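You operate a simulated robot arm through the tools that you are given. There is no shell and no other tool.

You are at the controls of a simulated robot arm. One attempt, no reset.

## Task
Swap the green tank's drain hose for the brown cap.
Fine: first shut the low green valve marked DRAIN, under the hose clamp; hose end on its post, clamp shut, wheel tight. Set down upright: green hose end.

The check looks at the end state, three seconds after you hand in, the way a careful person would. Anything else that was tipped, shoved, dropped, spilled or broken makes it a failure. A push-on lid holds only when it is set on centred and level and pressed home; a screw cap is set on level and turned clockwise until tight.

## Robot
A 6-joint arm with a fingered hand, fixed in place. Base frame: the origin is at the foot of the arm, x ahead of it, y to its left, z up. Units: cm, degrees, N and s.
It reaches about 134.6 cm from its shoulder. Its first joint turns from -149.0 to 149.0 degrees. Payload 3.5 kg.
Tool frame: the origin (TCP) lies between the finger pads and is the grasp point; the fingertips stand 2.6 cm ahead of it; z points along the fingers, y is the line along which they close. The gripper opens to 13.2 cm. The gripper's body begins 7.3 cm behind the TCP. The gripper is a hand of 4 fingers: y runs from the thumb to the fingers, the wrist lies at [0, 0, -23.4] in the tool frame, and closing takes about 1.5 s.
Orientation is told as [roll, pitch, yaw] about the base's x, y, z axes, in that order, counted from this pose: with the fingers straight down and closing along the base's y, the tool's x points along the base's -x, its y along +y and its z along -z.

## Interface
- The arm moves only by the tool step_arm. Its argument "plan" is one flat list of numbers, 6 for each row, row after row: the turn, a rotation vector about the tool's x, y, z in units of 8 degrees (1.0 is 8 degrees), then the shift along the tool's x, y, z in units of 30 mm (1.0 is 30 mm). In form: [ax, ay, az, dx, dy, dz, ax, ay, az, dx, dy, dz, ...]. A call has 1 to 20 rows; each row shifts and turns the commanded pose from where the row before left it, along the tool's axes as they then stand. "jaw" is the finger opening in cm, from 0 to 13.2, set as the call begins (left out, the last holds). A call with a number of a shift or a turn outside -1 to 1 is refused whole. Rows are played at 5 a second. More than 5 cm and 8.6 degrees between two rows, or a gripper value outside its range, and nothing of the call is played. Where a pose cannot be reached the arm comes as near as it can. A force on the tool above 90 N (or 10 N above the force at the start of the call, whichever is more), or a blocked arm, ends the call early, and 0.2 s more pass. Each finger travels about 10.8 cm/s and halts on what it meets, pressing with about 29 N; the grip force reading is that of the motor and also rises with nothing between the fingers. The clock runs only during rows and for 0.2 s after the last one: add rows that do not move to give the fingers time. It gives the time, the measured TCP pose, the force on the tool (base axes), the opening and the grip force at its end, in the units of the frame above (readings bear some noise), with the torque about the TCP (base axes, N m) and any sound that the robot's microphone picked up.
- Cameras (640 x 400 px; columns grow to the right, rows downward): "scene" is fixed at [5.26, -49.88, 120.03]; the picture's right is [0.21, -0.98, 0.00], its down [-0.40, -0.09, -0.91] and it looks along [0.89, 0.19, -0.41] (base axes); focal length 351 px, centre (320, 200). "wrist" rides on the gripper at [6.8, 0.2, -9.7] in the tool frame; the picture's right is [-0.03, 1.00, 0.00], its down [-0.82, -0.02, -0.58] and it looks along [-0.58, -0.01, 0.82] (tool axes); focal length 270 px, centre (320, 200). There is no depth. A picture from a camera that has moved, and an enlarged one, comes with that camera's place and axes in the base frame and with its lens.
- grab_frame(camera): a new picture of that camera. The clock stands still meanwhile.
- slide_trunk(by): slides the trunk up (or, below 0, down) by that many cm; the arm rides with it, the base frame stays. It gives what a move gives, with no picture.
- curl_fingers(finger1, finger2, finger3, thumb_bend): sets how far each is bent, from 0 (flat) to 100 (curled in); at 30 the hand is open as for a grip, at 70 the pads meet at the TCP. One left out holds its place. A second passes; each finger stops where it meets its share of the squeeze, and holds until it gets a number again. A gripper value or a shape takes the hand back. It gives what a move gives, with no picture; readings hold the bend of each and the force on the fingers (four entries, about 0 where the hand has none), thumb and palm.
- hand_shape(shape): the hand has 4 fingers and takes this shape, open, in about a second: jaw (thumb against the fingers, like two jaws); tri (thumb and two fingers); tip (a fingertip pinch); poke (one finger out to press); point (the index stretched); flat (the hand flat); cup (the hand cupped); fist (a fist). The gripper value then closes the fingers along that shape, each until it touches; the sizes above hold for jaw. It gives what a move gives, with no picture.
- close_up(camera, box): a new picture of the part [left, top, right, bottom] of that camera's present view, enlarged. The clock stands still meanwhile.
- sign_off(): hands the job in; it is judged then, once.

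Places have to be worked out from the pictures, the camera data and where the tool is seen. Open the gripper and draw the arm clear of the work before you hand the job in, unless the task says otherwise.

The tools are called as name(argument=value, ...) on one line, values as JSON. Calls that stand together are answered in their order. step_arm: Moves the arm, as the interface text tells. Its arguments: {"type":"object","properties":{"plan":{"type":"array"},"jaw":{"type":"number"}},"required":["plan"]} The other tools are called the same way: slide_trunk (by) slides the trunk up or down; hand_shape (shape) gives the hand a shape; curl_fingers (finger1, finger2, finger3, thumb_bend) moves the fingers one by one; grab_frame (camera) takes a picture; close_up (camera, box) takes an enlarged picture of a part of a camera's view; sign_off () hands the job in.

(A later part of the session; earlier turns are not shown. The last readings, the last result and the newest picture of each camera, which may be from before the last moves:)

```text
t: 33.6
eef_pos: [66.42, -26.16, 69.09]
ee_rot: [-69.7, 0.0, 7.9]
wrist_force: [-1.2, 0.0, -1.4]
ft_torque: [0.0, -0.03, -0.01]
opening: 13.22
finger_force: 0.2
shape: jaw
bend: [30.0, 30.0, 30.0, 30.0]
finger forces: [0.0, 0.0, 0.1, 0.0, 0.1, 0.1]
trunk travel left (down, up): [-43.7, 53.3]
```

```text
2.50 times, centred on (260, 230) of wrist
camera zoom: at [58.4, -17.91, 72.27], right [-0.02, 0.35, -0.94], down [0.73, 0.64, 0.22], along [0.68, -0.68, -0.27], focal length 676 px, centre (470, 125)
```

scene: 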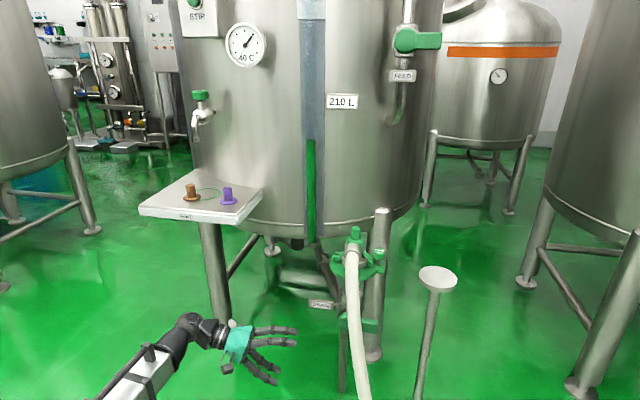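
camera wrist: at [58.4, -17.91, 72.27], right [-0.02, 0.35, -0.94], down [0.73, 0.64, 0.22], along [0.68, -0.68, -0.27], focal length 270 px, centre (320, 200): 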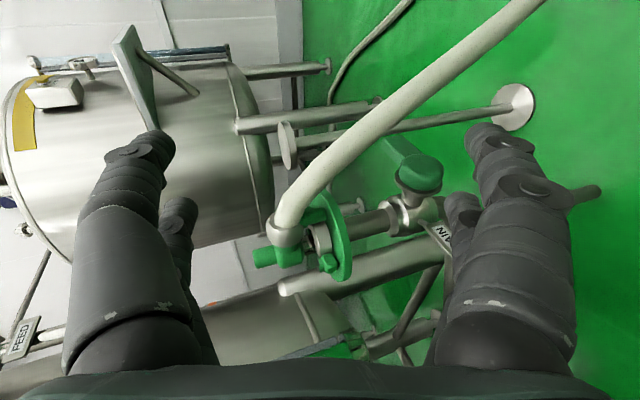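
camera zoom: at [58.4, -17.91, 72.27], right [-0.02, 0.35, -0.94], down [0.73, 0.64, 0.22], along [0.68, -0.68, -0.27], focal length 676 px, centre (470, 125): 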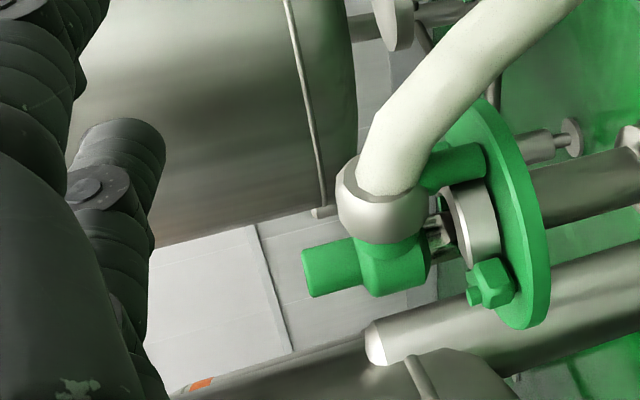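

I see the hose end (green block with a handle knob on top, silver elbow) sitting on the ferrule above the green ring. To view it from the wheel's side and prepare to grip from above, I raise the trunk, turn the fingers straight down and yaw the hand by 90°.

slide_trunk(by=32)

step_arm(plan=[-0.97, 0, 0, 0, 0, 0, -0.97, 0, 0, 0, 0, 0, -0.97, 0, 0, 0, 0, 0, -0.97, 0, 0, 0, 0, 0, -0.97, 0, 0, 0, 0, 0, -0.97, 0, 0, 0, 0, 0, -0.97, 0, 0, 0, 0, 0, -0.97, 0, 0, 0, 0, 0, -0.97, 0, 0, 0, 0, 0, 0, 0, -0.932, 0, 0, 0, 0, 0, -0.932, 0, 0, 0, 0, 0, -0.932, 0, 0, 0, 0, 0, -0.932, 0, 0, 0, 0, 0, -0.932, 0, 0, 0, 0, 0, -0.932, 0, 0, 0, 0, 0, -0.932, 0, 0, 0, 0, 0, -0.932, 0, 0, 0, 0, 0, -0.932, 0, 0, 0, 0, 0, -0.932, 0, 0, 0, 0, 0, -0.932, 0, 0, 0])

grab_frame(camera="scene")

```text
t: 36.8
eef_pos: [66.3, -26.19, 101.13]
ee_rot: [-69.7, -0.1, 8.0]
wrist_force: [0.4, 0.7, -0.3]
ft_torque: [-0.01, 0.06, -0.02]
opening: 13.19
finger_force: 0.1
shape: jaw
bend: [30.0, 30.0, 30.0, 30.0]
finger forces: [0.0, 0.0, 0.1, 0.0, 0.0, 0.0]
trunk travel left (down, up): [-75.7, 21.3]
```

```text
t: 41.0
eef_pos: [66.49, -25.94, 85.7]
ee_rot: [-0.1, 0.0, 59.6]
wrist_force: [0.4, 0.5, 0.5]
ft_torque: [-0.03, 0.01, 0.01]
opening: 13.2
finger_force: 0.1
shape: jaw
bend: [30.0, 30.0, 30.0, 30.0]
finger forces: [0.1, 0.0, 0.1, 0.0, 0.0, 0.0]
out of reach, approached as far as the arm can: row 1, 2, 3, 4, 5, 6, 7, 8, 16, 17, 18, 19, 20
trunk travel left (down, up): [-75.7, 21.3]
```

```text
taken
```

scene: 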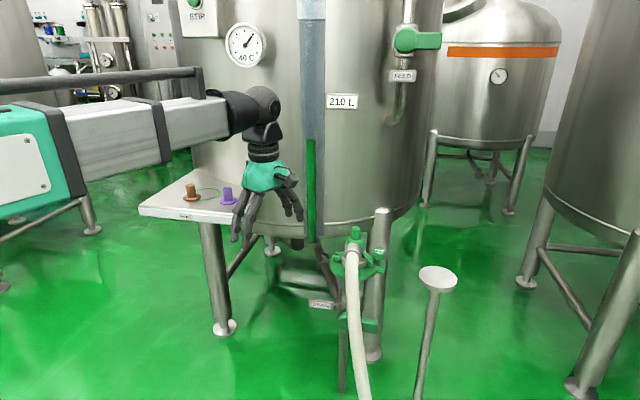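

The yaw stopped at about 60° (a joint limit here). I test whether a turn-back row takes effect at once, then move above the front-right of the clamp to look at it.

step_arm(plan=[0, 0, 0.5, 0, 0, 0])

```text
t: 41.4
eef_pos: [66.38, -25.93, 85.85]
ee_rot: [0.0, 0.1, 55.6]
wrist_force: [-0.2, -0.1, 0.7]
ft_torque: [0.0, 0.0, -0.01]
opening: 13.21
finger_force: 0.0
shape: jaw
bend: [30.0, 30.0, 30.0, 30.0]
finger forces: [0.0, 0.1, 0.0, 0.0, 0.0, 0.1]
trunk travel left (down, up): [-75.7, 21.3]
```

Commands start from the actual pose, good. Now I move over to [81, -56] at this height to look at the clamp from its wheel side.

step_arm(plan=[0, 0, 0, 0.494, -0.888, 0, 0, 0, 0, 0.494, -0.888, 0, 0, 0, 0, 0.494, -0.888, 0, 0, 0, 0, 0.494, -0.888, 0, 0, 0, 0, 0.494, -0.888, 0, 0, 0, 0, 0.494, -0.888, 0, 0, 0, 0, 0.494, -0.888, 0, 0, 0, 0, 0.494, -0.888, 0, 0, 0, 0, 0.494, -0.888, 0, 0, 0, 0, 0.494, -0.888, 0, 0, 0, 0, 0.494, -0.888, 0])

grab_frame(camera="wrist")

close_up(camera="wrist", box=[240, 130, 400, 260])

```text
t: 43.8
eef_pos: [87.56, -44.94, 85.81]
ee_rot: [-0.1, 0.5, 54.0]
wrist_force: [0.2, -0.1, -0.6]
ft_torque: [-0.01, 0.03, -0.02]
opening: 13.21
finger_force: 0.1
shape: jaw
bend: [30.0, 30.0, 30.0, 30.0]
finger forces: [0.2, 0.1, 0.0, 0.0, 0.0, 0.0]
out of reach, approached as far as the arm can: row 4, 5, 6, 7, 8, 9, 10, 11
trunk travel left (down, up): [-75.7, 21.3]
```

```text
taken
camera wrist: at [83.38, -50.21, 95.56], right [-0.79, 0.61, 0.0], down [0.5, 0.65, 0.57], along [0.35, 0.45, -0.82], focal length 270 px, centre (320, 200)
```

wrist: 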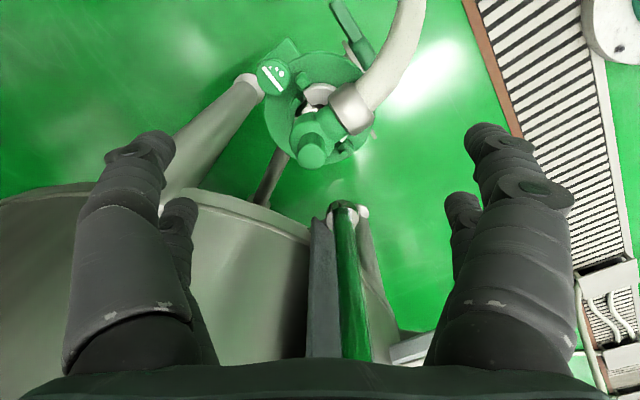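

```text
3.08 times, centred on (320, 195) of wrist
camera zoom: at [83.38, -50.21, 95.56], right [-0.79, 0.61, 0.0], down [0.5, 0.65, 0.57], along [0.35, 0.45, -0.82], focal length 832 px, centre (320, 215)
```

zoom: 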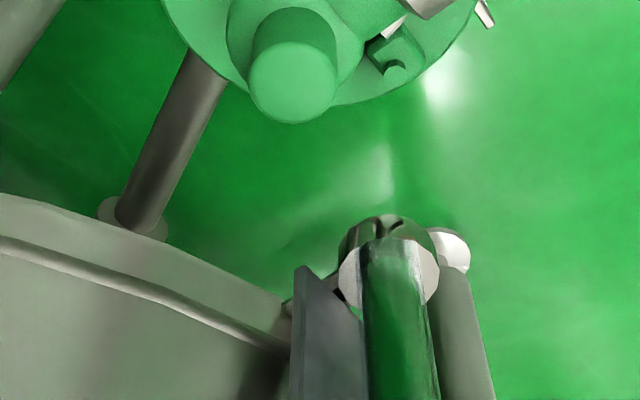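

The arm stopped short at a joint limit, but this view is useful; I zoom into the clamp from here.

close_up(camera="wrist", box=[230, 30, 400, 180])

grab_frame(camera="scene")

```text
2.67 times, centred on (315, 105) of wrist
camera zoom: at [83.38, -50.21, 95.56], right [-0.79, 0.61, 0.0], down [0.5, 0.65, 0.57], along [0.35, 0.45, -0.82], focal length 721 px, centre (333, 453)
```

zoom: 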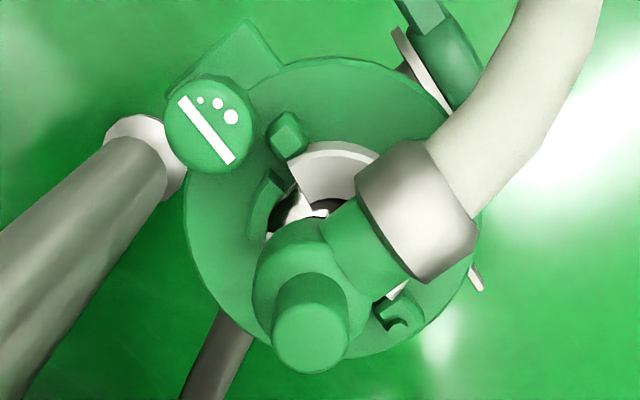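

```text
taken
```

scene: 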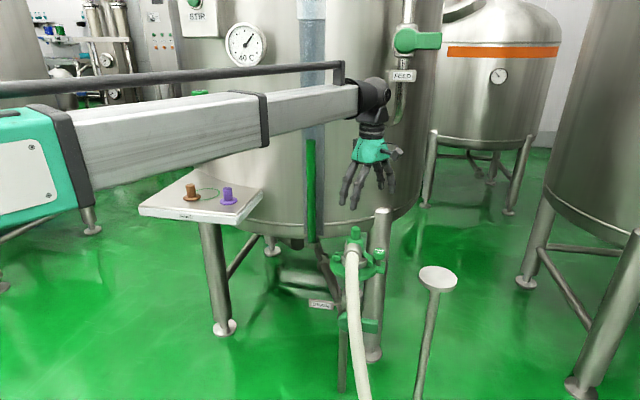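

The zoom shows the ring, the wheel with a bar-and-dots mark on a tab, lugs near the ferrule and the hose hub. I want a lower view from the front-right, so I yaw back to 36°, shift, tilt the hand 25°, and then lower the trunk.

step_arm(plan=[0, 0, 0.75, 0, 0, 0, 0, 0, 0.75, 0, 0, 0, 0, 0, 0.75, 0, 0, 0, 0, 0, 0, 0.82, 0.01, 0, 0, 0, 0, 0.82, 0.01, 0, 0, 0, 0, 0.82, 0.01, 0, 0, 0, 0, 0.82, 0.01, 0, 0, 0, 0, 0.82, 0.01, 0, 0, -0.78, 0, 0, 0, 0, 0, -0.78, 0, 0, 0, 0, 0, -0.78, 0, 0, 0, 0, 0, -0.78, 0, 0, 0, 0])

slide_trunk(by=-14)

grab_frame(camera="wrist")

grab_frame(camera="scene")

```text
t: 46.4
eef_pos: [77.56, -52.31, 88.02]
ee_rot: [-0.1, -24.9, 37.5]
wrist_force: [0.3, 0.5, 0.9]
ft_torque: [0.03, -0.06, 0.03]
opening: 13.23
finger_force: 0.1
shape: jaw
bend: [30.0, 30.0, 30.0, 30.0]
finger forces: [0.0, 0.0, 0.1, 0.1, 0.0, 0.1]
out of reach, approached as far as the arm can: row 10, 11, 12
trunk travel left (down, up): [-75.7, 21.3]
```

```text
t: 48.0
eef_pos: [77.61, -52.25, 73.88]
ee_rot: [0.0, -24.7, 37.6]
wrist_force: [-0.4, 0.5, 0.1]
ft_torque: [0.02, 0.0, -0.04]
opening: 13.2
finger_force: 0.1
shape: jaw
bend: [30.0, 30.0, 30.0, 30.0]
finger forces: [0.1, 0.1, 0.0, 0.1, 0.0, 0.0]
trunk travel left (down, up): [-61.7, 35.3]
```

```text
taken
camera wrist: at [69.38, -58.29, 79.89], right [-0.59, 0.81, 0.01], down [0.41, 0.29, 0.87], along [0.7, 0.52, -0.5], focal length 270 px, centre (320, 200)
```

wrist: 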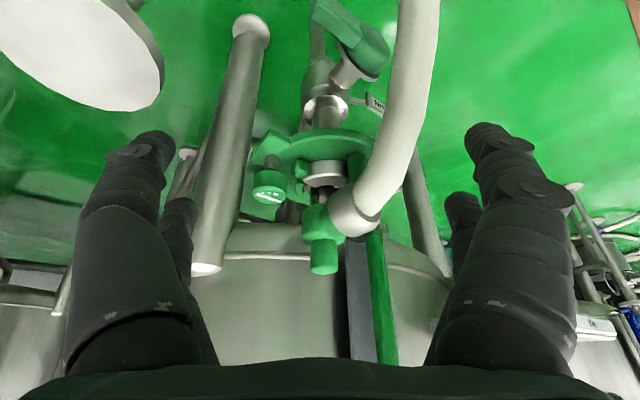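

```text
taken
```

scene: 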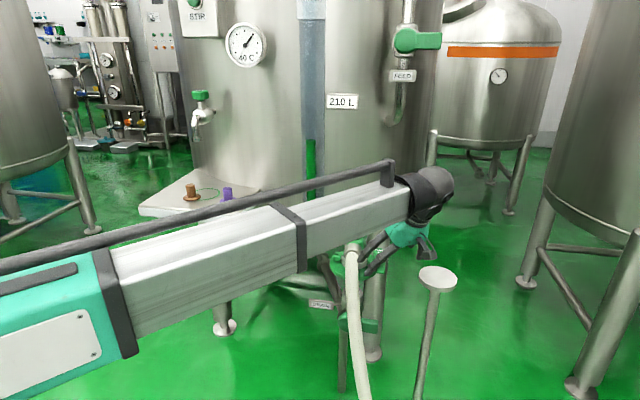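

close_up(camera="wrist", box=[230, 110, 400, 280])

close_up(camera="wrist", box=[240, 120, 350, 220])

```text
2.35 times, centred on (315, 195) of wrist
camera zoom: at [69.38, -58.29, 79.89], right [-0.59, 0.81, 0.01], down [0.41, 0.29, 0.87], along [0.7, 0.52, -0.5], focal length 636 px, centre (332, 212)
```

zoom: 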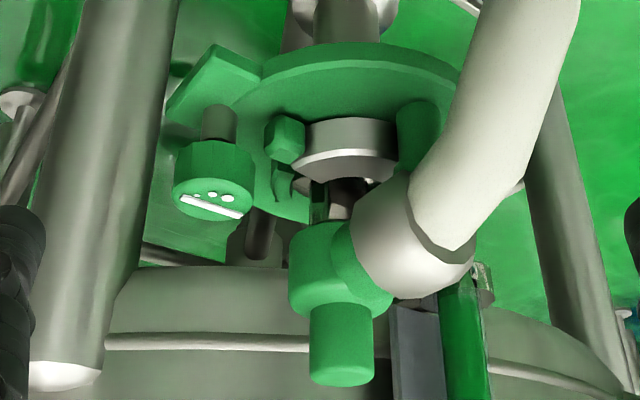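

```text
4.00 times, centred on (295, 170) of wrist
camera zoom: at [69.38, -58.29, 79.89], right [-0.59, 0.81, 0.01], down [0.41, 0.29, 0.87], along [0.7, 0.52, -0.5], focal length 1081 px, centre (420, 320)
```

zoom: 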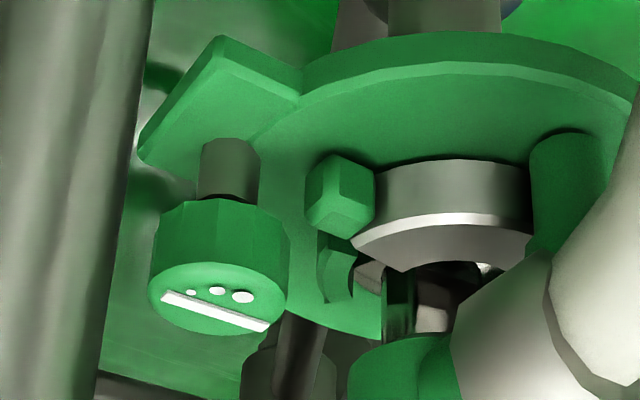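

The zooms render crisply, so I take tighter ones of the clamp from both cameras to understand how it opens.

close_up(camera="wrist", box=[285, 145, 335, 195])

close_up(camera="wrist", box=[250, 120, 300, 210])

close_up(camera="wrist", box=[320, 110, 400, 200])

```text
8.00 times, centred on (310, 170) of wrist
camera zoom: at [69.38, -58.29, 79.89], right [-0.59, 0.81, 0.01], down [0.41, 0.29, 0.87], along [0.7, 0.52, -0.5], focal length 2162 px, centre (400, 440)
```

zoom: 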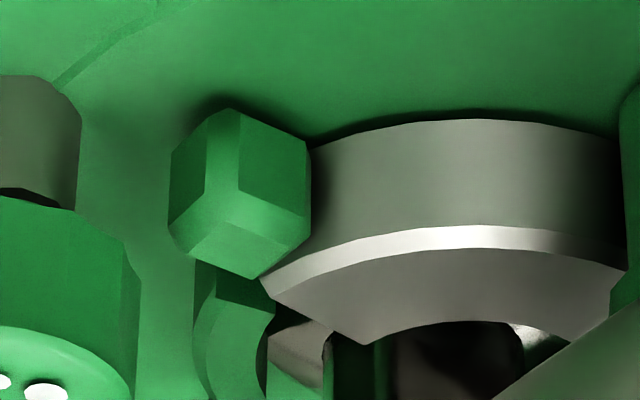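

```text
4.44 times, centred on (275, 165) of wrist
camera zoom: at [69.38, -58.29, 79.89], right [-0.59, 0.81, 0.01], down [0.41, 0.29, 0.87], along [0.7, 0.52, -0.5], focal length 1201 px, centre (520, 356)
```

zoom: 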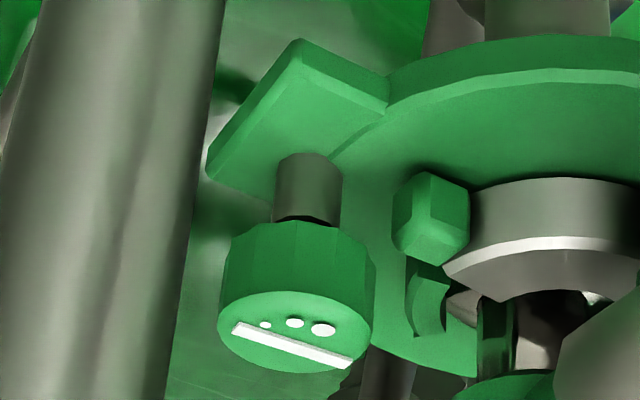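

```text
4.44 times, centred on (360, 155) of wrist
camera zoom: at [69.38, -58.29, 79.89], right [-0.59, 0.81, 0.01], down [0.41, 0.29, 0.87], along [0.7, 0.52, -0.5], focal length 1201 px, centre (142, 400)
```

zoom: 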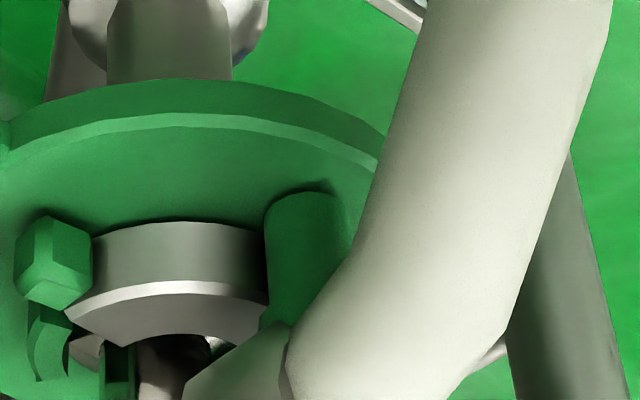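

I now read the clamp as a front silver half with a green handle post at about [84.7, -41.8], hinged at the +y lug near [90, -36.6]; the wheel's top is at about [90.65, -48.5, 66.3]. The hose elbow is close, so I check whether the slimmer "tip" pinch suits the wheel.

hand_shape(shape="tip")

grab_frame(camera="wrist")

step_arm(plan=[0, 0, 0, 0, 0, 0, 0, 0, 0, 0, 0, 0, 0, 0, 0, 0, 0, 0, 0, 0, 0, 0, 0, 0, 0, 0, 0, 0, 0, 0], jaw=5)

grab_frame(camera="wrist")

```text
t: 48.9
eef_pos: [77.6, -52.16, 73.89]
ee_rot: [0.0, -24.8, 37.6]
wrist_force: [-0.1, -0.8, 0.9]
ft_torque: [0.01, 0.01, -0.03]
opening: 13.18
finger_force: 0.1
shape: tip
bend: [30.0, 30.0, 30.0, 30.0]
finger forces: [0.0, 0.1, 0.1, 0.1, 0.0, 0.0]
trunk travel left (down, up): [-61.7, 35.3]
```

```text
taken
camera wrist: at [69.38, -58.29, 79.89], right [-0.59, 0.81, 0.01], down [0.41, 0.29, 0.87], along [0.7, 0.52, -0.5], focal length 270 px, centre (320, 200)
```

wrist: 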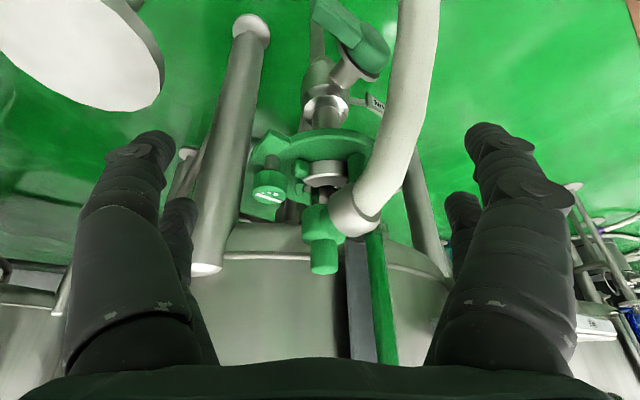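

```text
t: 50.1
eef_pos: [77.52, -52.25, 74.0]
ee_rot: [0.0, -24.8, 37.5]
wrist_force: [-0.2, 0.4, 0.7]
ft_torque: [-0.01, 0.01, -0.01]
opening: 5.03
finger_force: 0.0
shape: tip
bend: [73.0, 73.0, 73.0, 70.0]
finger forces: [0.1, 0.0, 0.1, 0.0, 0.0, 0.1]
trunk travel left (down, up): [-61.7, 35.3]
```

```text
taken
camera wrist: at [69.38, -58.29, 79.88], right [-0.59, 0.81, 0.01], down [0.41, 0.29, 0.87], along [0.7, 0.52, -0.5], focal length 270 px, centre (320, 200)
```

wrist: 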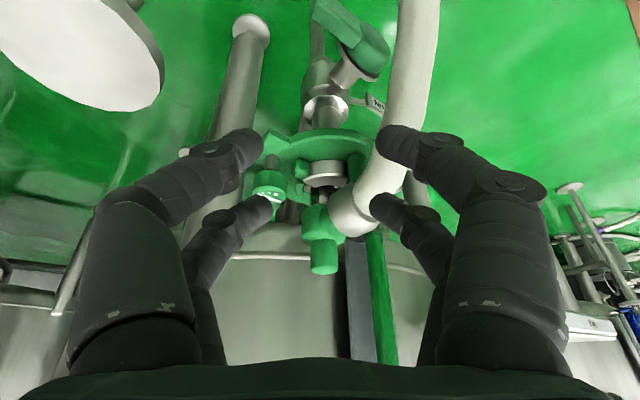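

The tip pinch still uses all four digits with wide knuckles. I check the tri shape the same way.

hand_shape(shape="tri")

grab_frame(camera="wrist")

step_arm(plan=[0, 0, 0, 0, 0, 0, 0, 0, 0, 0, 0, 0, 0, 0, 0, 0, 0, 0, 0, 0, 0, 0, 0, 0, 0, 0, 0, 0, 0, 0], jaw=4)

grab_frame(camera="wrist")

```text
t: 51.0
eef_pos: [77.57, -52.32, 74.02]
ee_rot: [0.0, -24.8, 37.6]
wrist_force: [0.0, 0.5, 0.8]
ft_torque: [-0.02, -0.01, 0.03]
opening: 13.19
finger_force: 0.2
shape: tri
bend: [30.0, 30.0, 30.0, 30.0]
finger forces: [0.1, 0.0, 0.1, 0.0, 0.0, 0.0]
trunk travel left (down, up): [-61.7, 35.3]
```

```text
taken
camera wrist: at [69.38, -58.29, 79.88], right [-0.59, 0.81, 0.01], down [0.41, 0.29, 0.87], along [0.7, 0.52, -0.5], focal length 270 px, centre (320, 200)
```

wrist: 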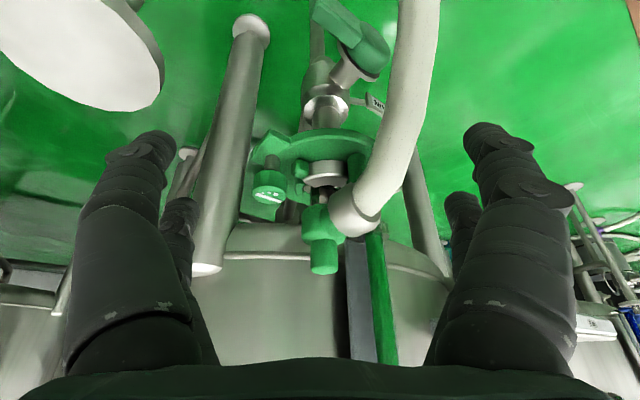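

```text
t: 52.2
eef_pos: [77.56, -52.24, 73.94]
ee_rot: [-0.1, -24.8, 37.7]
wrist_force: [-0.1, 0.1, -0.6]
ft_torque: [0.0, -0.04, -0.02]
opening: 4.05
finger_force: 0.1
shape: tri
bend: [73.0, 73.0, 73.0, 70.0]
finger forces: [0.1, 0.0, 0.1, 0.0, 0.0, 0.0]
trunk travel left (down, up): [-61.7, 35.3]
```

```text
taken
camera wrist: at [69.38, -58.29, 79.88], right [-0.59, 0.81, 0.01], down [0.41, 0.29, 0.87], along [0.7, 0.52, -0.5], focal length 270 px, centre (320, 200)
```

wrist: 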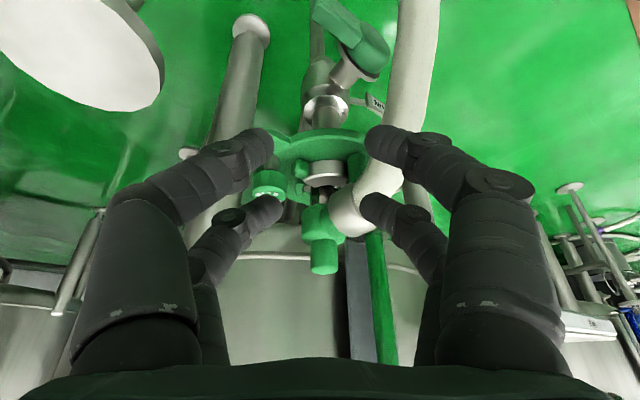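

The visual shapes all curl alike, so I'll try individually driven fingers: thumb and finger1 as a two-digit pinch, with finger2 and finger3 curled out of the way, and look at the result.

hand_shape(shape="jaw")

curl_fingers(finger1=50, finger2=0, finger3=0, thumb_bend=50)

grab_frame(camera="wrist")

close_up(camera="scene", box=[320, 160, 480, 300])

```text
t: 53.1
eef_pos: [77.59, -52.33, 73.99]
ee_rot: [0.0, -24.8, 37.6]
wrist_force: [0.6, 1.1, 0.0]
ft_torque: [0.03, -0.03, -0.01]
opening: 13.21
finger_force: 0.0
shape: jaw
bend: [30.0, 30.0, 30.0, 30.0]
finger forces: [0.0, 0.0, 0.0, 0.1, 0.0, 0.0]
trunk travel left (down, up): [-61.7, 35.3]
```

```text
t: 54.1
eef_pos: [77.61, -52.38, 73.98]
ee_rot: [0.0, -24.8, 37.6]
wrist_force: [0.1, 0.6, 0.0]
ft_torque: [0.02, 0.02, -0.02]
opening: 6.66
finger_force: 0.1
shape: fingers
bend: [50.0, 0.0, 0.0, 50.0]
finger forces: [0.0, 0.0, 0.0, 0.1, 0.1, 0.0]
trunk travel left (down, up): [-61.7, 35.3]
```

```text
taken
camera wrist: at [69.38, -58.29, 79.88], right [-0.59, 0.81, 0.01], down [0.41, 0.29, 0.87], along [0.7, 0.52, -0.5], focal length 270 px, centre (320, 200)
```

wrist: 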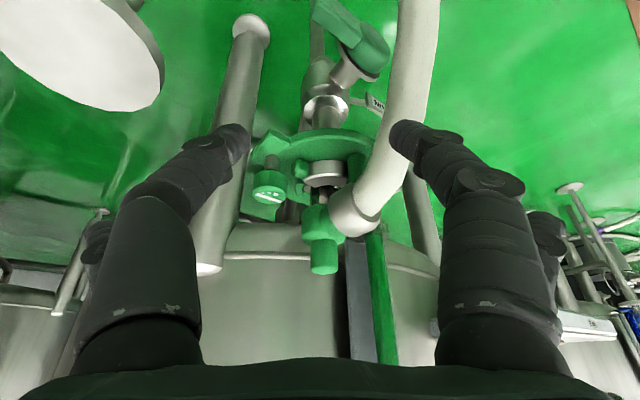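

```text
2.86 times, centred on (400, 230) of scene
camera zoom: at [5.26, -49.88, 120.03], right [0.21, -0.98, 0.0], down [-0.4, -0.09, -0.91], along [0.89, 0.19, -0.41], focal length 1003 px, centre (91, 114)
```

zoom: 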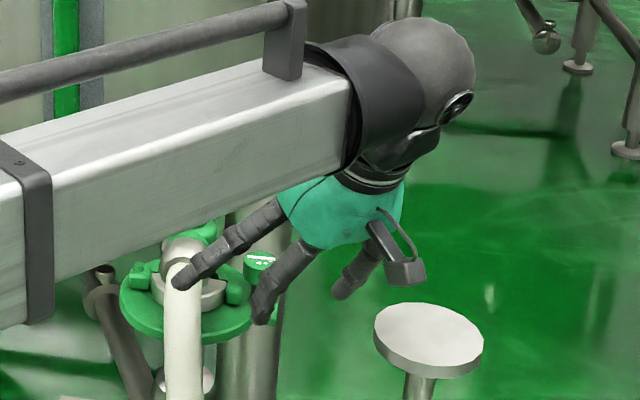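

The two-digit pinch (thumb and finger1) works, with the other two spread aside. I raise the trunk, straighten the fingers down and yaw to -75°, so those two digits will straddle the wheel with the hand on the side away from the elbow.

slide_trunk(by=11)

step_arm(plan=[0, 0.775, 0, 0, 0, 0, 0, 0.775, 0, 0, 0, 0, 0, 0.775, 0, 0, 0, 0, 0, 0.775, 0, 0, 0, 0, 0, 0, 0.939, 0, 0, 0, 0, 0, 0.939, 0, 0, 0, 0, 0, 0.939, 0, 0, 0, 0, 0, 0.939, 0, 0, 0, 0, 0, 0.939, 0, 0, 0, 0, 0, 0.939, 0, 0, 0, 0, 0, 0.939, 0, 0, 0, 0, 0, 0.939, 0, 0, 0, 0, 0, 0.939, 0, 0, 0, 0, 0, 0.939, 0, 0, 0, 0, 0, 0.939, 0, 0, 0, 0, 0, 0.939, 0, 0, 0, 0, 0, 0.939, 0, 0, 0, 0, 0, 0.939, 0, 0, 0, 0, 0, 0.939, 0, 0, 0])

grab_frame(camera="wrist")

grab_frame(camera="scene")

```text
t: 55.6
eef_pos: [77.48, -52.3, 84.85]
ee_rot: [0.0, -24.8, 37.7]
wrist_force: [0.4, 0.5, -0.7]
ft_torque: [0.0, 0.03, 0.0]
opening: 6.63
finger_force: 0.1
shape: fingers
bend: [50.0, 0.0, 0.0, 50.0]
finger forces: [0.0, 0.0, 0.0, 0.0, 0.0, 0.1]
trunk travel left (down, up): [-72.7, 24.3]
```

```text
t: 59.6
eef_pos: [77.63, -52.37, 82.81]
ee_rot: [0.0, -0.1, -75.3]
wrist_force: [0.3, 0.8, 0.9]
ft_torque: [0.02, -0.01, -0.02]
opening: 6.64
finger_force: 0.2
shape: fingers
bend: [50.0, 0.0, 0.0, 50.0]
finger forces: [0.1, 0.1, 0.1, 0.0, 0.0, 0.0]
out of reach, approached as far as the arm can: row 1, 2, 3
trunk travel left (down, up): [-72.7, 24.3]
```

```text
taken
camera wrist: at [76.04, -45.51, 92.49], right [0.97, 0.23, 0.0], down [0.19, -0.79, 0.58], along [0.13, -0.56, -0.82], focal length 270 px, centre (320, 200)
```

wrist: 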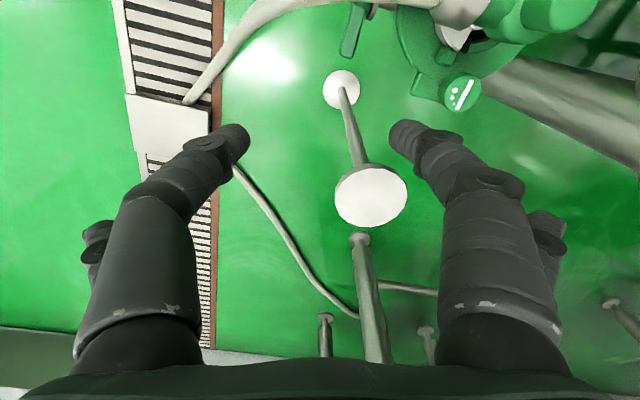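

```text
taken
```

scene: 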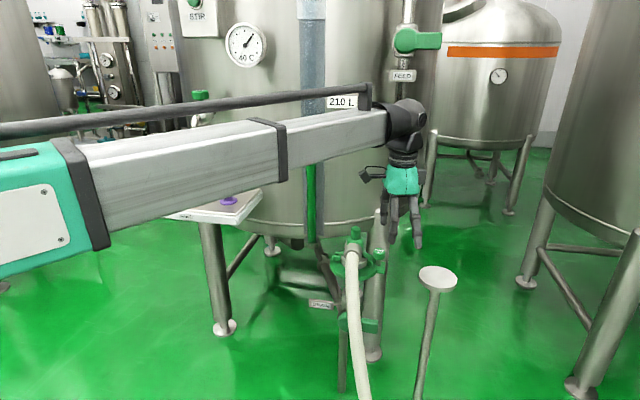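

Yaw -75° is reachable. I shift over the wheel (pinch line is at tool x ≈ +2.2) at this safe height and look down at it.

step_arm(plan=[0, 0, 0, -0.117, 0.905, 0, 0, 0, 0, -0.117, 0.905, 0, 0, 0, 0, -0.117, 0.905, 0, 0, 0, 0, -0.117, 0.905, 0, 0, 0, 0, -0.117, 0.905, 0])

slide_trunk(by=-8)

grab_frame(camera="wrist")

close_up(camera="scene", box=[320, 180, 440, 290])

```text
t: 60.8
eef_pos: [91.26, -50.41, 82.84]
ee_rot: [0.1, -0.1, -75.0]
wrist_force: [-0.1, 0.1, -0.1]
ft_torque: [-0.04, 0.02, 0.02]
opening: 6.63
finger_force: 0.1
shape: fingers
bend: [50.0, 0.0, 0.0, 50.0]
finger forces: [0.0, 0.0, 0.0, 0.1, 0.0, 0.0]
trunk travel left (down, up): [-72.7, 24.3]
```

```text
t: 61.9
eef_pos: [91.18, -50.47, 74.85]
ee_rot: [-0.1, 0.1, -75.1]
wrist_force: [-0.1, -0.4, -0.3]
ft_torque: [-0.03, 0.04, -0.01]
opening: 6.65
finger_force: 0.0
shape: fingers
bend: [50.0, 0.0, 0.0, 50.0]
finger forces: [0.0, 0.0, 0.0, 0.0, 0.0, 0.0]
trunk travel left (down, up): [-64.7, 32.3]
```

```text
taken
camera wrist: at [89.65, -43.6, 84.49], right [0.97, 0.23, 0.0], down [0.19, -0.79, 0.58], along [0.14, -0.56, -0.82], focal length 270 px, centre (320, 200)
```

wrist: 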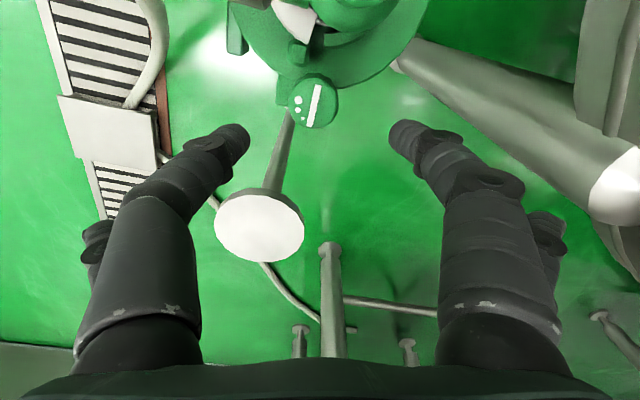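

```text
3.64 times, centred on (380, 235) of scene
camera zoom: at [5.26, -49.88, 120.03], right [0.21, -0.98, 0.0], down [-0.4, -0.09, -0.91], along [0.89, 0.19, -0.41], focal length 1276 px, centre (102, 73)
```

zoom: 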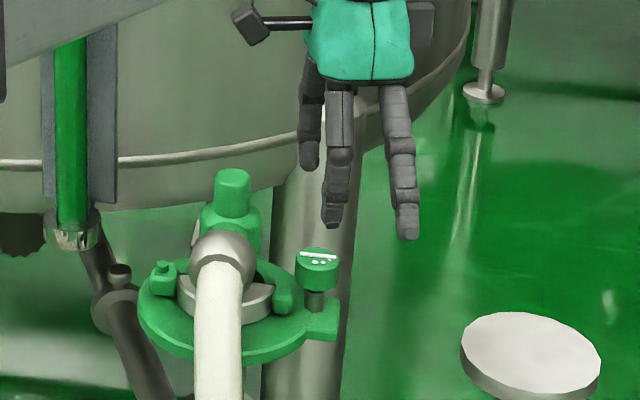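

The wheel sits almost centred between thumb and finger1 (tool offset about (2.1, -0.25)). I nudge 0.25 cm and lower 7 cm so the fingertips straddle the wheel just above its tab.

step_arm(plan=[0, 0, 0, 0, -0.083, 0])

slide_trunk(by=-7)

grab_frame(camera="wrist")

close_up(camera="scene", box=[330, 200, 430, 280])

```text
t: 62.3
eef_pos: [91.0, -50.37, 74.81]
ee_rot: [-0.1, 0.0, -75.0]
wrist_force: [-0.3, 0.3, 0.5]
ft_torque: [-0.01, 0.02, -0.02]
opening: 6.65
finger_force: 0.0
shape: fingers
bend: [50.0, 0.0, 0.0, 50.0]
finger forces: [0.0, 0.1, 0.0, 0.1, 0.0, 0.1]
trunk travel left (down, up): [-64.7, 32.3]
```

```text
t: 63.4
eef_pos: [90.99, -50.53, 67.81]
ee_rot: [0.0, 0.0, -74.9]
wrist_force: [0.0, 0.5, 0.2]
ft_torque: [0.01, -0.01, 0.0]
opening: 6.63
finger_force: 0.2
shape: fingers
bend: [50.0, 0.0, 0.0, 50.0]
finger forces: [0.0, 0.0, 0.0, 0.0, 0.0, 0.0]
trunk travel left (down, up): [-57.7, 39.3]
```

```text
taken
camera wrist: at [89.46, -43.67, 77.49], right [0.97, 0.23, 0.0], down [0.19, -0.79, 0.58], along [0.14, -0.56, -0.82], focal length 270 px, centre (320, 200)
```

wrist: 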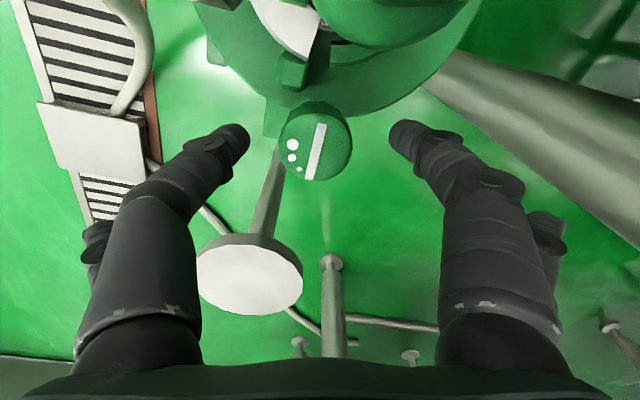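

```text
5.00 times, centred on (380, 240) of scene
camera zoom: at [5.26, -49.88, 120.03], right [0.21, -0.98, 0.0], down [-0.4, -0.09, -0.91], along [0.89, 0.19, -0.41], focal length 1755 px, centre (20, 0)
```

zoom: 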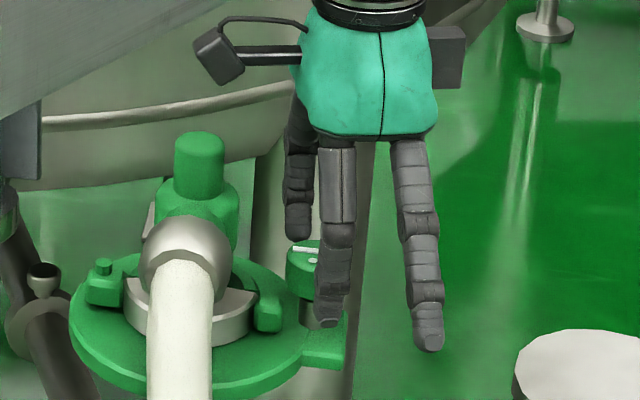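

The wheel is centred between the two tips. I close the thumb and finger1 on it.

curl_fingers(finger1=75, thumb_bend=75)

grab_frame(camera="wrist")

```text
t: 64.4
eef_pos: [90.8, -50.49, 67.71]
ee_rot: [0.0, 0.0, -75.1]
wrist_force: [-10.5, -1.2, -5.0]
ft_torque: [-0.12, 0.16, 0.18]
opening: 2.85
finger_force: 13.0
shape: fingers
bend: [62.0, 0.0, 0.0, 65.0]
finger forces: [7.6, 0.0, 0.1, 0.0, 17.9, 0.1]
trunk travel left (down, up): [-57.7, 39.3]
```

```text
taken
camera wrist: at [89.4, -43.71, 77.49], right [0.97, 0.23, 0.0], down [0.19, -0.79, 0.58], along [0.13, -0.56, -0.82], focal length 270 px, centre (320, 200)
```

wrist: 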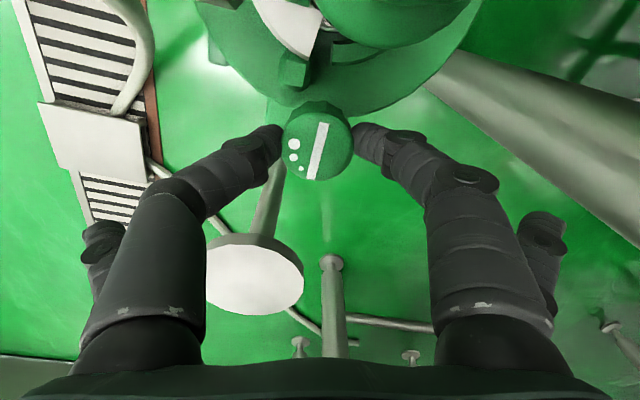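

The wheel is gripped (7.6 N and 17.9 N). I shift 0.3 cm to balance, then turn counter-clockwise by 24° as a test.

step_arm(plan=[0, 0, 0, 0, -0.08, 0, 0, 0, -1, 0.006, 0.088, 0, 0, 0, -1, 0.006, 0.088, 0, 0, 0, -1, 0.006, 0.088, 0])

grab_frame(camera="wrist")

```text
t: 65.4
eef_pos: [91.42, -50.2, 67.75]
ee_rot: [0.1, 0.0, -50.9]
wrist_force: [-4.0, -4.3, -3.9]
ft_torque: [-0.1, 0.02, 0.06]
opening: 2.82
finger_force: 12.5
shape: fingers
bend: [62.0, 0.0, 0.0, 65.0]
finger forces: [9.4, 0.0, 0.1, 0.0, 15.1, 0.0]
trunk travel left (down, up): [-57.7, 39.3]
```

```text
taken
camera wrist: at [87.35, -44.64, 77.47], right [0.79, 0.61, 0.0], down [0.5, -0.65, 0.58], along [0.35, -0.46, -0.82], focal length 270 px, centre (320, 200)
```

wrist: 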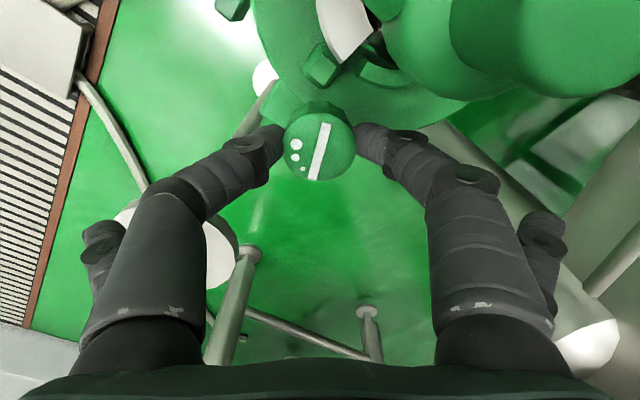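

The mark stayed fixed relative to the hand, so the wheel turns with it. I finish the stroke to about -37°, release, swing back to -101° and re-grip.

step_arm(plan=[0, 0, -0.9, 0.005, 0.079, 0, 0, 0, -0.8, 0.004, 0.07, 0])

curl_fingers(finger1=52, thumb_bend=52)

step_arm(plan=[0, 0, 1, 0.006, -0.088, 0, 0, 0, 1, 0.006, -0.088, 0, 0, 0, 1, 0.006, -0.088, 0, 0, 0, 1, 0.006, -0.088, 0, 0, 0, 1, 0.006, -0.088, 0, 0, 0, 1, 0.006, -0.088, 0, 0, 0, 1, 0.006, -0.088, 0, 0, 0, 1, 0.006, -0.088, 0])

grab_frame(camera="wrist")

```text
t: 66.0
eef_pos: [91.7, -49.88, 67.72]
ee_rot: [0.0, 0.0, -37.3]
wrist_force: [-6.4, -7.0, -2.7]
ft_torque: [-0.13, 0.03, 0.13]
opening: 2.82
finger_force: 12.6
shape: fingers
bend: [62.0, 0.0, 0.0, 65.0]
finger forces: [8.3, 0.0, 0.0, 0.0, 16.8, 0.0]
trunk travel left (down, up): [-57.7, 39.3]
```

```text
t: 67.0
eef_pos: [91.82, -49.78, 67.78]
ee_rot: [0.0, 0.0, -37.4]
wrist_force: [0.6, 0.4, -0.3]
ft_torque: [0.01, 0.0, 0.0]
opening: 5.86
finger_force: 0.1
shape: fingers
bend: [52.0, 0.0, 0.0, 52.0]
finger forces: [0.0, 0.0, 0.0, 0.0, 0.0, 0.1]
trunk travel left (down, up): [-57.7, 39.3]
```

```text
t: 68.8
eef_pos: [89.83, -50.66, 67.83]
ee_rot: [0.0, 0.0, -101.5]
wrist_force: [-0.1, -0.3, 0.1]
ft_torque: [-0.02, 0.03, 0.04]
opening: 5.88
finger_force: 0.0
shape: fingers
bend: [52.0, 0.0, 0.0, 52.0]
finger forces: [0.0, 0.0, 0.0, 0.1, 0.1, 0.0]
trunk travel left (down, up): [-57.7, 39.3]
```

```text
taken
camera wrist: at [91.51, -43.76, 77.49], right [0.97, -0.23, 0.0], down [-0.18, -0.8, 0.58], along [-0.13, -0.56, -0.82], focal length 270 px, centre (320, 200)
```

wrist: 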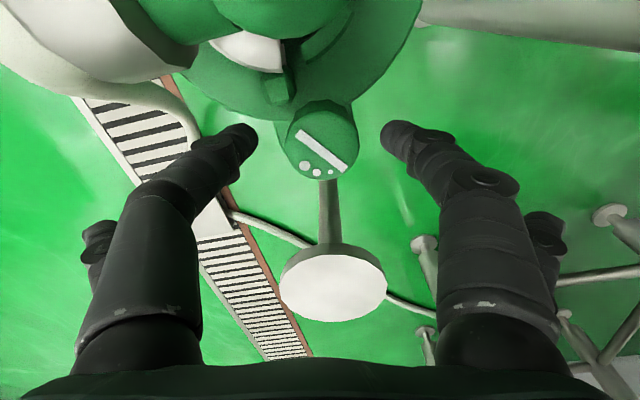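

The wheel turned by about 37° so far and the hand is back at -101°. I re-grip and make a full stroke of 64°, then repeat.

curl_fingers(finger1=75, thumb_bend=75)

step_arm(plan=[0, 0, -1, 0.006, 0.088, 0, 0, 0, -1, 0.006, 0.088, 0, 0, 0, -1, 0.006, 0.088, 0, 0, 0, -1, 0.006, 0.088, 0, 0, 0, -1, 0.006, 0.088, 0, 0, 0, -1, 0.006, 0.088, 0, 0, 0, -1, 0.006, 0.088, 0, 0, 0, -1, 0.006, 0.088, 0])

grab_frame(camera="wrist")

close_up(camera="scene", box=[330, 200, 430, 280])

```text
t: 69.8
eef_pos: [89.95, -50.6, 67.8]
ee_rot: [0.0, 0.0, -101.4]
wrist_force: [-7.8, 1.6, -5.1]
ft_torque: [-0.11, 0.12, 0.13]
opening: 2.84
finger_force: 11.9
shape: fingers
bend: [60.0, 0.0, 0.0, 66.0]
finger forces: [8.0, 0.0, 0.0, 0.1, 15.2, 0.1]
trunk travel left (down, up): [-57.7, 39.3]
```

```text
t: 71.6
eef_pos: [91.71, -49.93, 67.81]
ee_rot: [0.1, -0.1, -37.3]
wrist_force: [-6.7, -11.0, -2.2]
ft_torque: [-0.21, 0.08, 0.17]
opening: 2.83
finger_force: 12.0
shape: fingers
bend: [61.0, 0.0, 0.0, 66.0]
finger forces: [6.8, 0.0, 0.0, 0.0, 18.0, 0.0]
trunk travel left (down, up): [-57.7, 39.3]
```

```text
taken
camera wrist: at [86.49, -45.53, 77.47], right [0.63, 0.78, 0.0], down [0.64, -0.51, 0.58], along [0.45, -0.36, -0.82], focal length 270 px, centre (320, 200)
```

wrist: 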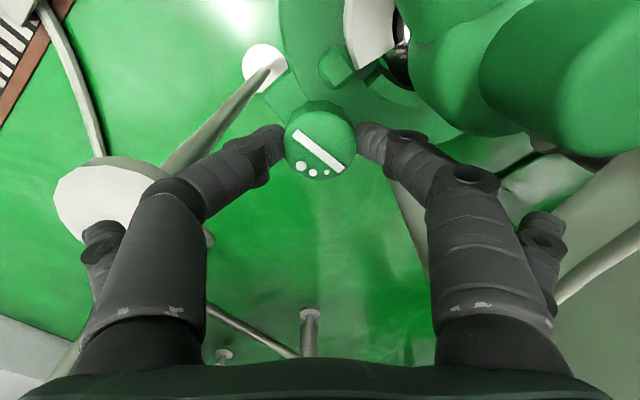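

```text
5.00 times, centred on (380, 240) of scene
camera zoom: at [5.26, -49.88, 120.03], right [0.21, -0.98, 0.0], down [-0.4, -0.09, -0.91], along [0.89, 0.19, -0.41], focal length 1755 px, centre (20, 0)
```

zoom: 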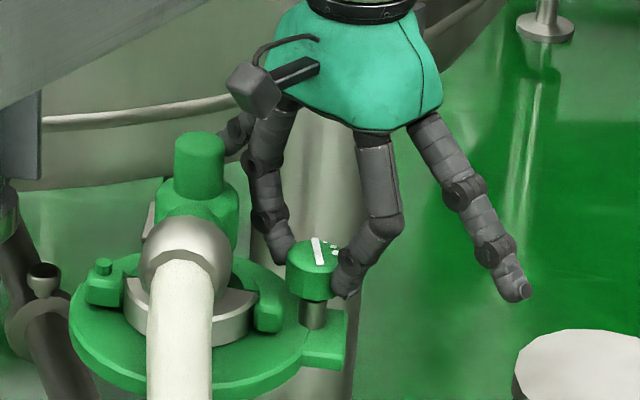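

About 101° turned in total so far, with low torque. I continue with another release, swing back, grip and stroke.

curl_fingers(finger1=52, thumb_bend=52)

step_arm(plan=[0, 0, 1, 0.006, -0.088, 0, 0, 0, 1, 0.006, -0.088, 0, 0, 0, 1, 0.006, -0.088, 0, 0, 0, 1, 0.006, -0.088, 0, 0, 0, 1, 0.006, -0.088, 0, 0, 0, 1, 0.006, -0.088, 0, 0, 0, 1, 0.006, -0.088, 0, 0, 0, 1, 0.006, -0.088, 0, 0, 0, 0.5, 0.003, -0.044, 0])

curl_fingers(finger1=75, thumb_bend=75)

step_arm(plan=[0, 0, -1, 0.006, 0.088, 0, 0, 0, -1, 0.006, 0.088, 0, 0, 0, -1, 0.006, 0.088, 0, 0, 0, -1, 0.006, 0.088, 0, 0, 0, -1, 0.006, 0.088, 0, 0, 0, -1, 0.006, 0.088, 0, 0, 0, -1, 0.006, 0.088, 0, 0, 0, -1, 0.006, 0.088, 0, 0, 0, -0.5, 0.003, 0.044, 0])

close_up(camera="scene", box=[330, 200, 430, 280])

grab_frame(camera="wrist")

```text
t: 72.6
eef_pos: [91.86, -49.85, 67.7]
ee_rot: [0.0, -0.1, -37.4]
wrist_force: [-0.4, -0.3, 0.7]
ft_torque: [0.01, 0.02, 0.02]
opening: 5.84
finger_force: 0.1
shape: fingers
bend: [52.0, 0.0, 0.0, 52.0]
finger forces: [0.0, 0.0, 0.0, 0.0, 0.0, 0.0]
trunk travel left (down, up): [-57.7, 39.3]
```

```text
t: 74.6
eef_pos: [89.78, -50.52, 67.74]
ee_rot: [0.0, 0.0, -105.5]
wrist_force: [0.3, 0.7, -0.7]
ft_torque: [-0.01, -0.01, 0.01]
opening: 5.86
finger_force: 0.1
shape: fingers
bend: [52.0, 0.0, 0.0, 52.0]
finger forces: [0.0, 0.0, 0.1, 0.0, 0.1, 0.0]
trunk travel left (down, up): [-57.7, 39.3]
```

```text
t: 75.6
eef_pos: [89.83, -50.42, 67.68]
ee_rot: [0.0, 0.0, -105.5]
wrist_force: [-7.3, 3.6, -4.3]
ft_torque: [0.0, 0.14, 0.16]
opening: 2.87
finger_force: 11.8
shape: fingers
bend: [60.0, 0.0, 0.0, 66.0]
finger forces: [7.8, 0.0, 0.0, 0.1, 15.8, 0.1]
trunk travel left (down, up): [-57.7, 39.3]
```

```text
t: 77.6
eef_pos: [91.49, -49.59, 67.9]
ee_rot: [-0.1, 0.4, -37.4]
wrist_force: [-24.9, 12.1, -8.8]
ft_torque: [0.26, 0.34, -0.34]
opening: 2.49
finger_force: 16.5
shape: fingers
bend: [62.0, 0.0, 0.0, 66.0]
finger forces: [5.8, 0.0, 0.0, 0.0, 27.1, 0.1]
trunk travel left (down, up): [-57.7, 39.3]
```

```text
5.00 times, centred on (380, 240) of scene
camera zoom: at [5.26, -49.88, 120.03], right [0.21, -0.98, 0.0], down [-0.4, -0.09, -0.91], along [0.89, 0.19, -0.41], focal length 1755 px, centre (20, 0)
```

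zoom: 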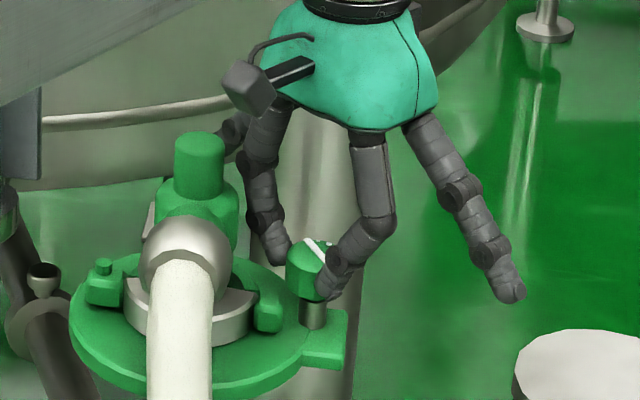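

```text
taken
camera wrist: at [86.28, -45.28, 77.61], right [0.63, 0.78, 0.0], down [0.64, -0.51, 0.57], along [0.45, -0.36, -0.82], focal length 270 px, centre (320, 200)
```

wrist: 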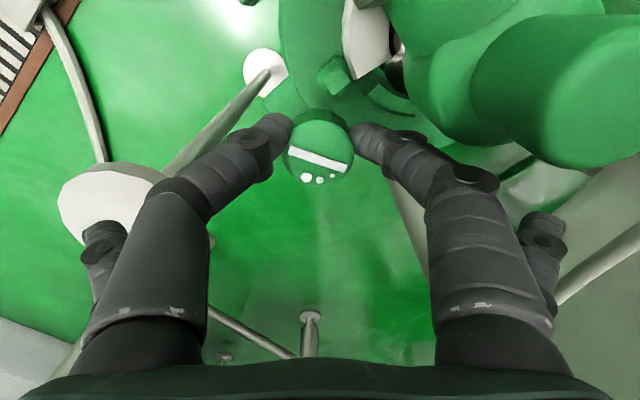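

During this stroke the fingers slipped and the side force rose: the wheel has reached a stop after about 120° of loosening. I release it and raise the hand to look at the clamp again.

curl_fingers(finger1=45, thumb_bend=45)

slide_trunk(by=10)

close_up(camera="scene", box=[320, 215, 400, 275])

grab_frame(camera="wrist")

```text
t: 78.6
eef_pos: [91.77, -49.87, 67.73]
ee_rot: [0.0, 0.0, -37.3]
wrist_force: [-0.4, -0.6, 0.6]
ft_torque: [-0.01, -0.02, -0.02]
opening: 8.21
finger_force: 0.0
shape: fingers
bend: [45.0, 0.0, 0.0, 45.0]
finger forces: [0.1, 0.0, 0.0, 0.0, 0.1, 0.0]
trunk travel left (down, up): [-57.7, 39.3]
```

```text
t: 79.9
eef_pos: [91.79, -49.89, 77.8]
ee_rot: [0.0, 0.0, -37.4]
wrist_force: [0.0, 0.4, 0.0]
ft_torque: [0.02, 0.04, 0.01]
opening: 8.25
finger_force: 0.1
shape: fingers
bend: [45.0, 0.0, 0.0, 45.0]
finger forces: [0.1, 0.0, 0.1, 0.0, 0.1, 0.1]
trunk travel left (down, up): [-67.7, 29.3]
```

```text
6.67 times, centred on (360, 245) of scene
camera zoom: at [5.26, -49.88, 120.03], right [0.21, -0.98, 0.0], down [-0.4, -0.09, -0.91], along [0.89, 0.19, -0.41], focal length 2340 px, centre (53, -100)
```

zoom: 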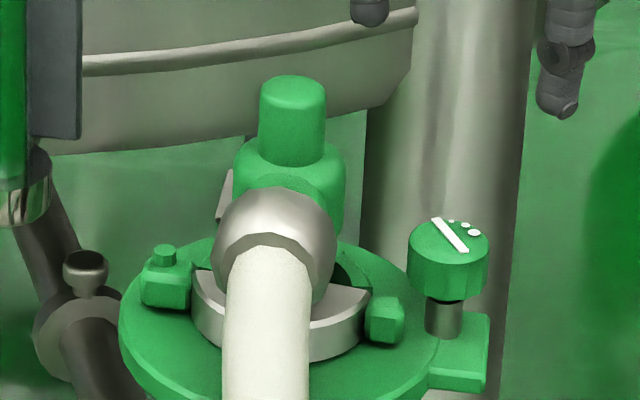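

```text
taken
camera wrist: at [86.51, -45.38, 87.48], right [0.63, 0.78, 0.0], down [0.64, -0.51, 0.58], along [0.45, -0.36, -0.82], focal length 270 px, centre (320, 200)
```

wrist: 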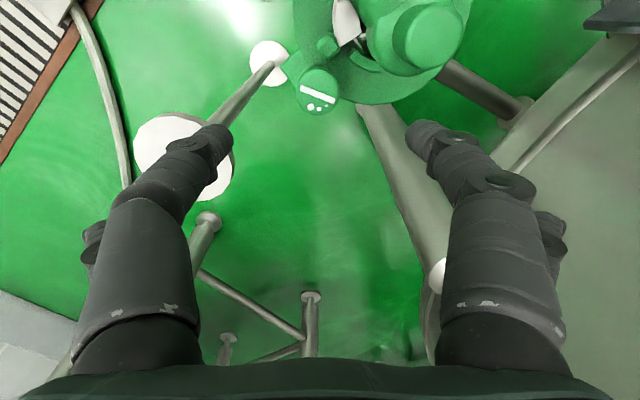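

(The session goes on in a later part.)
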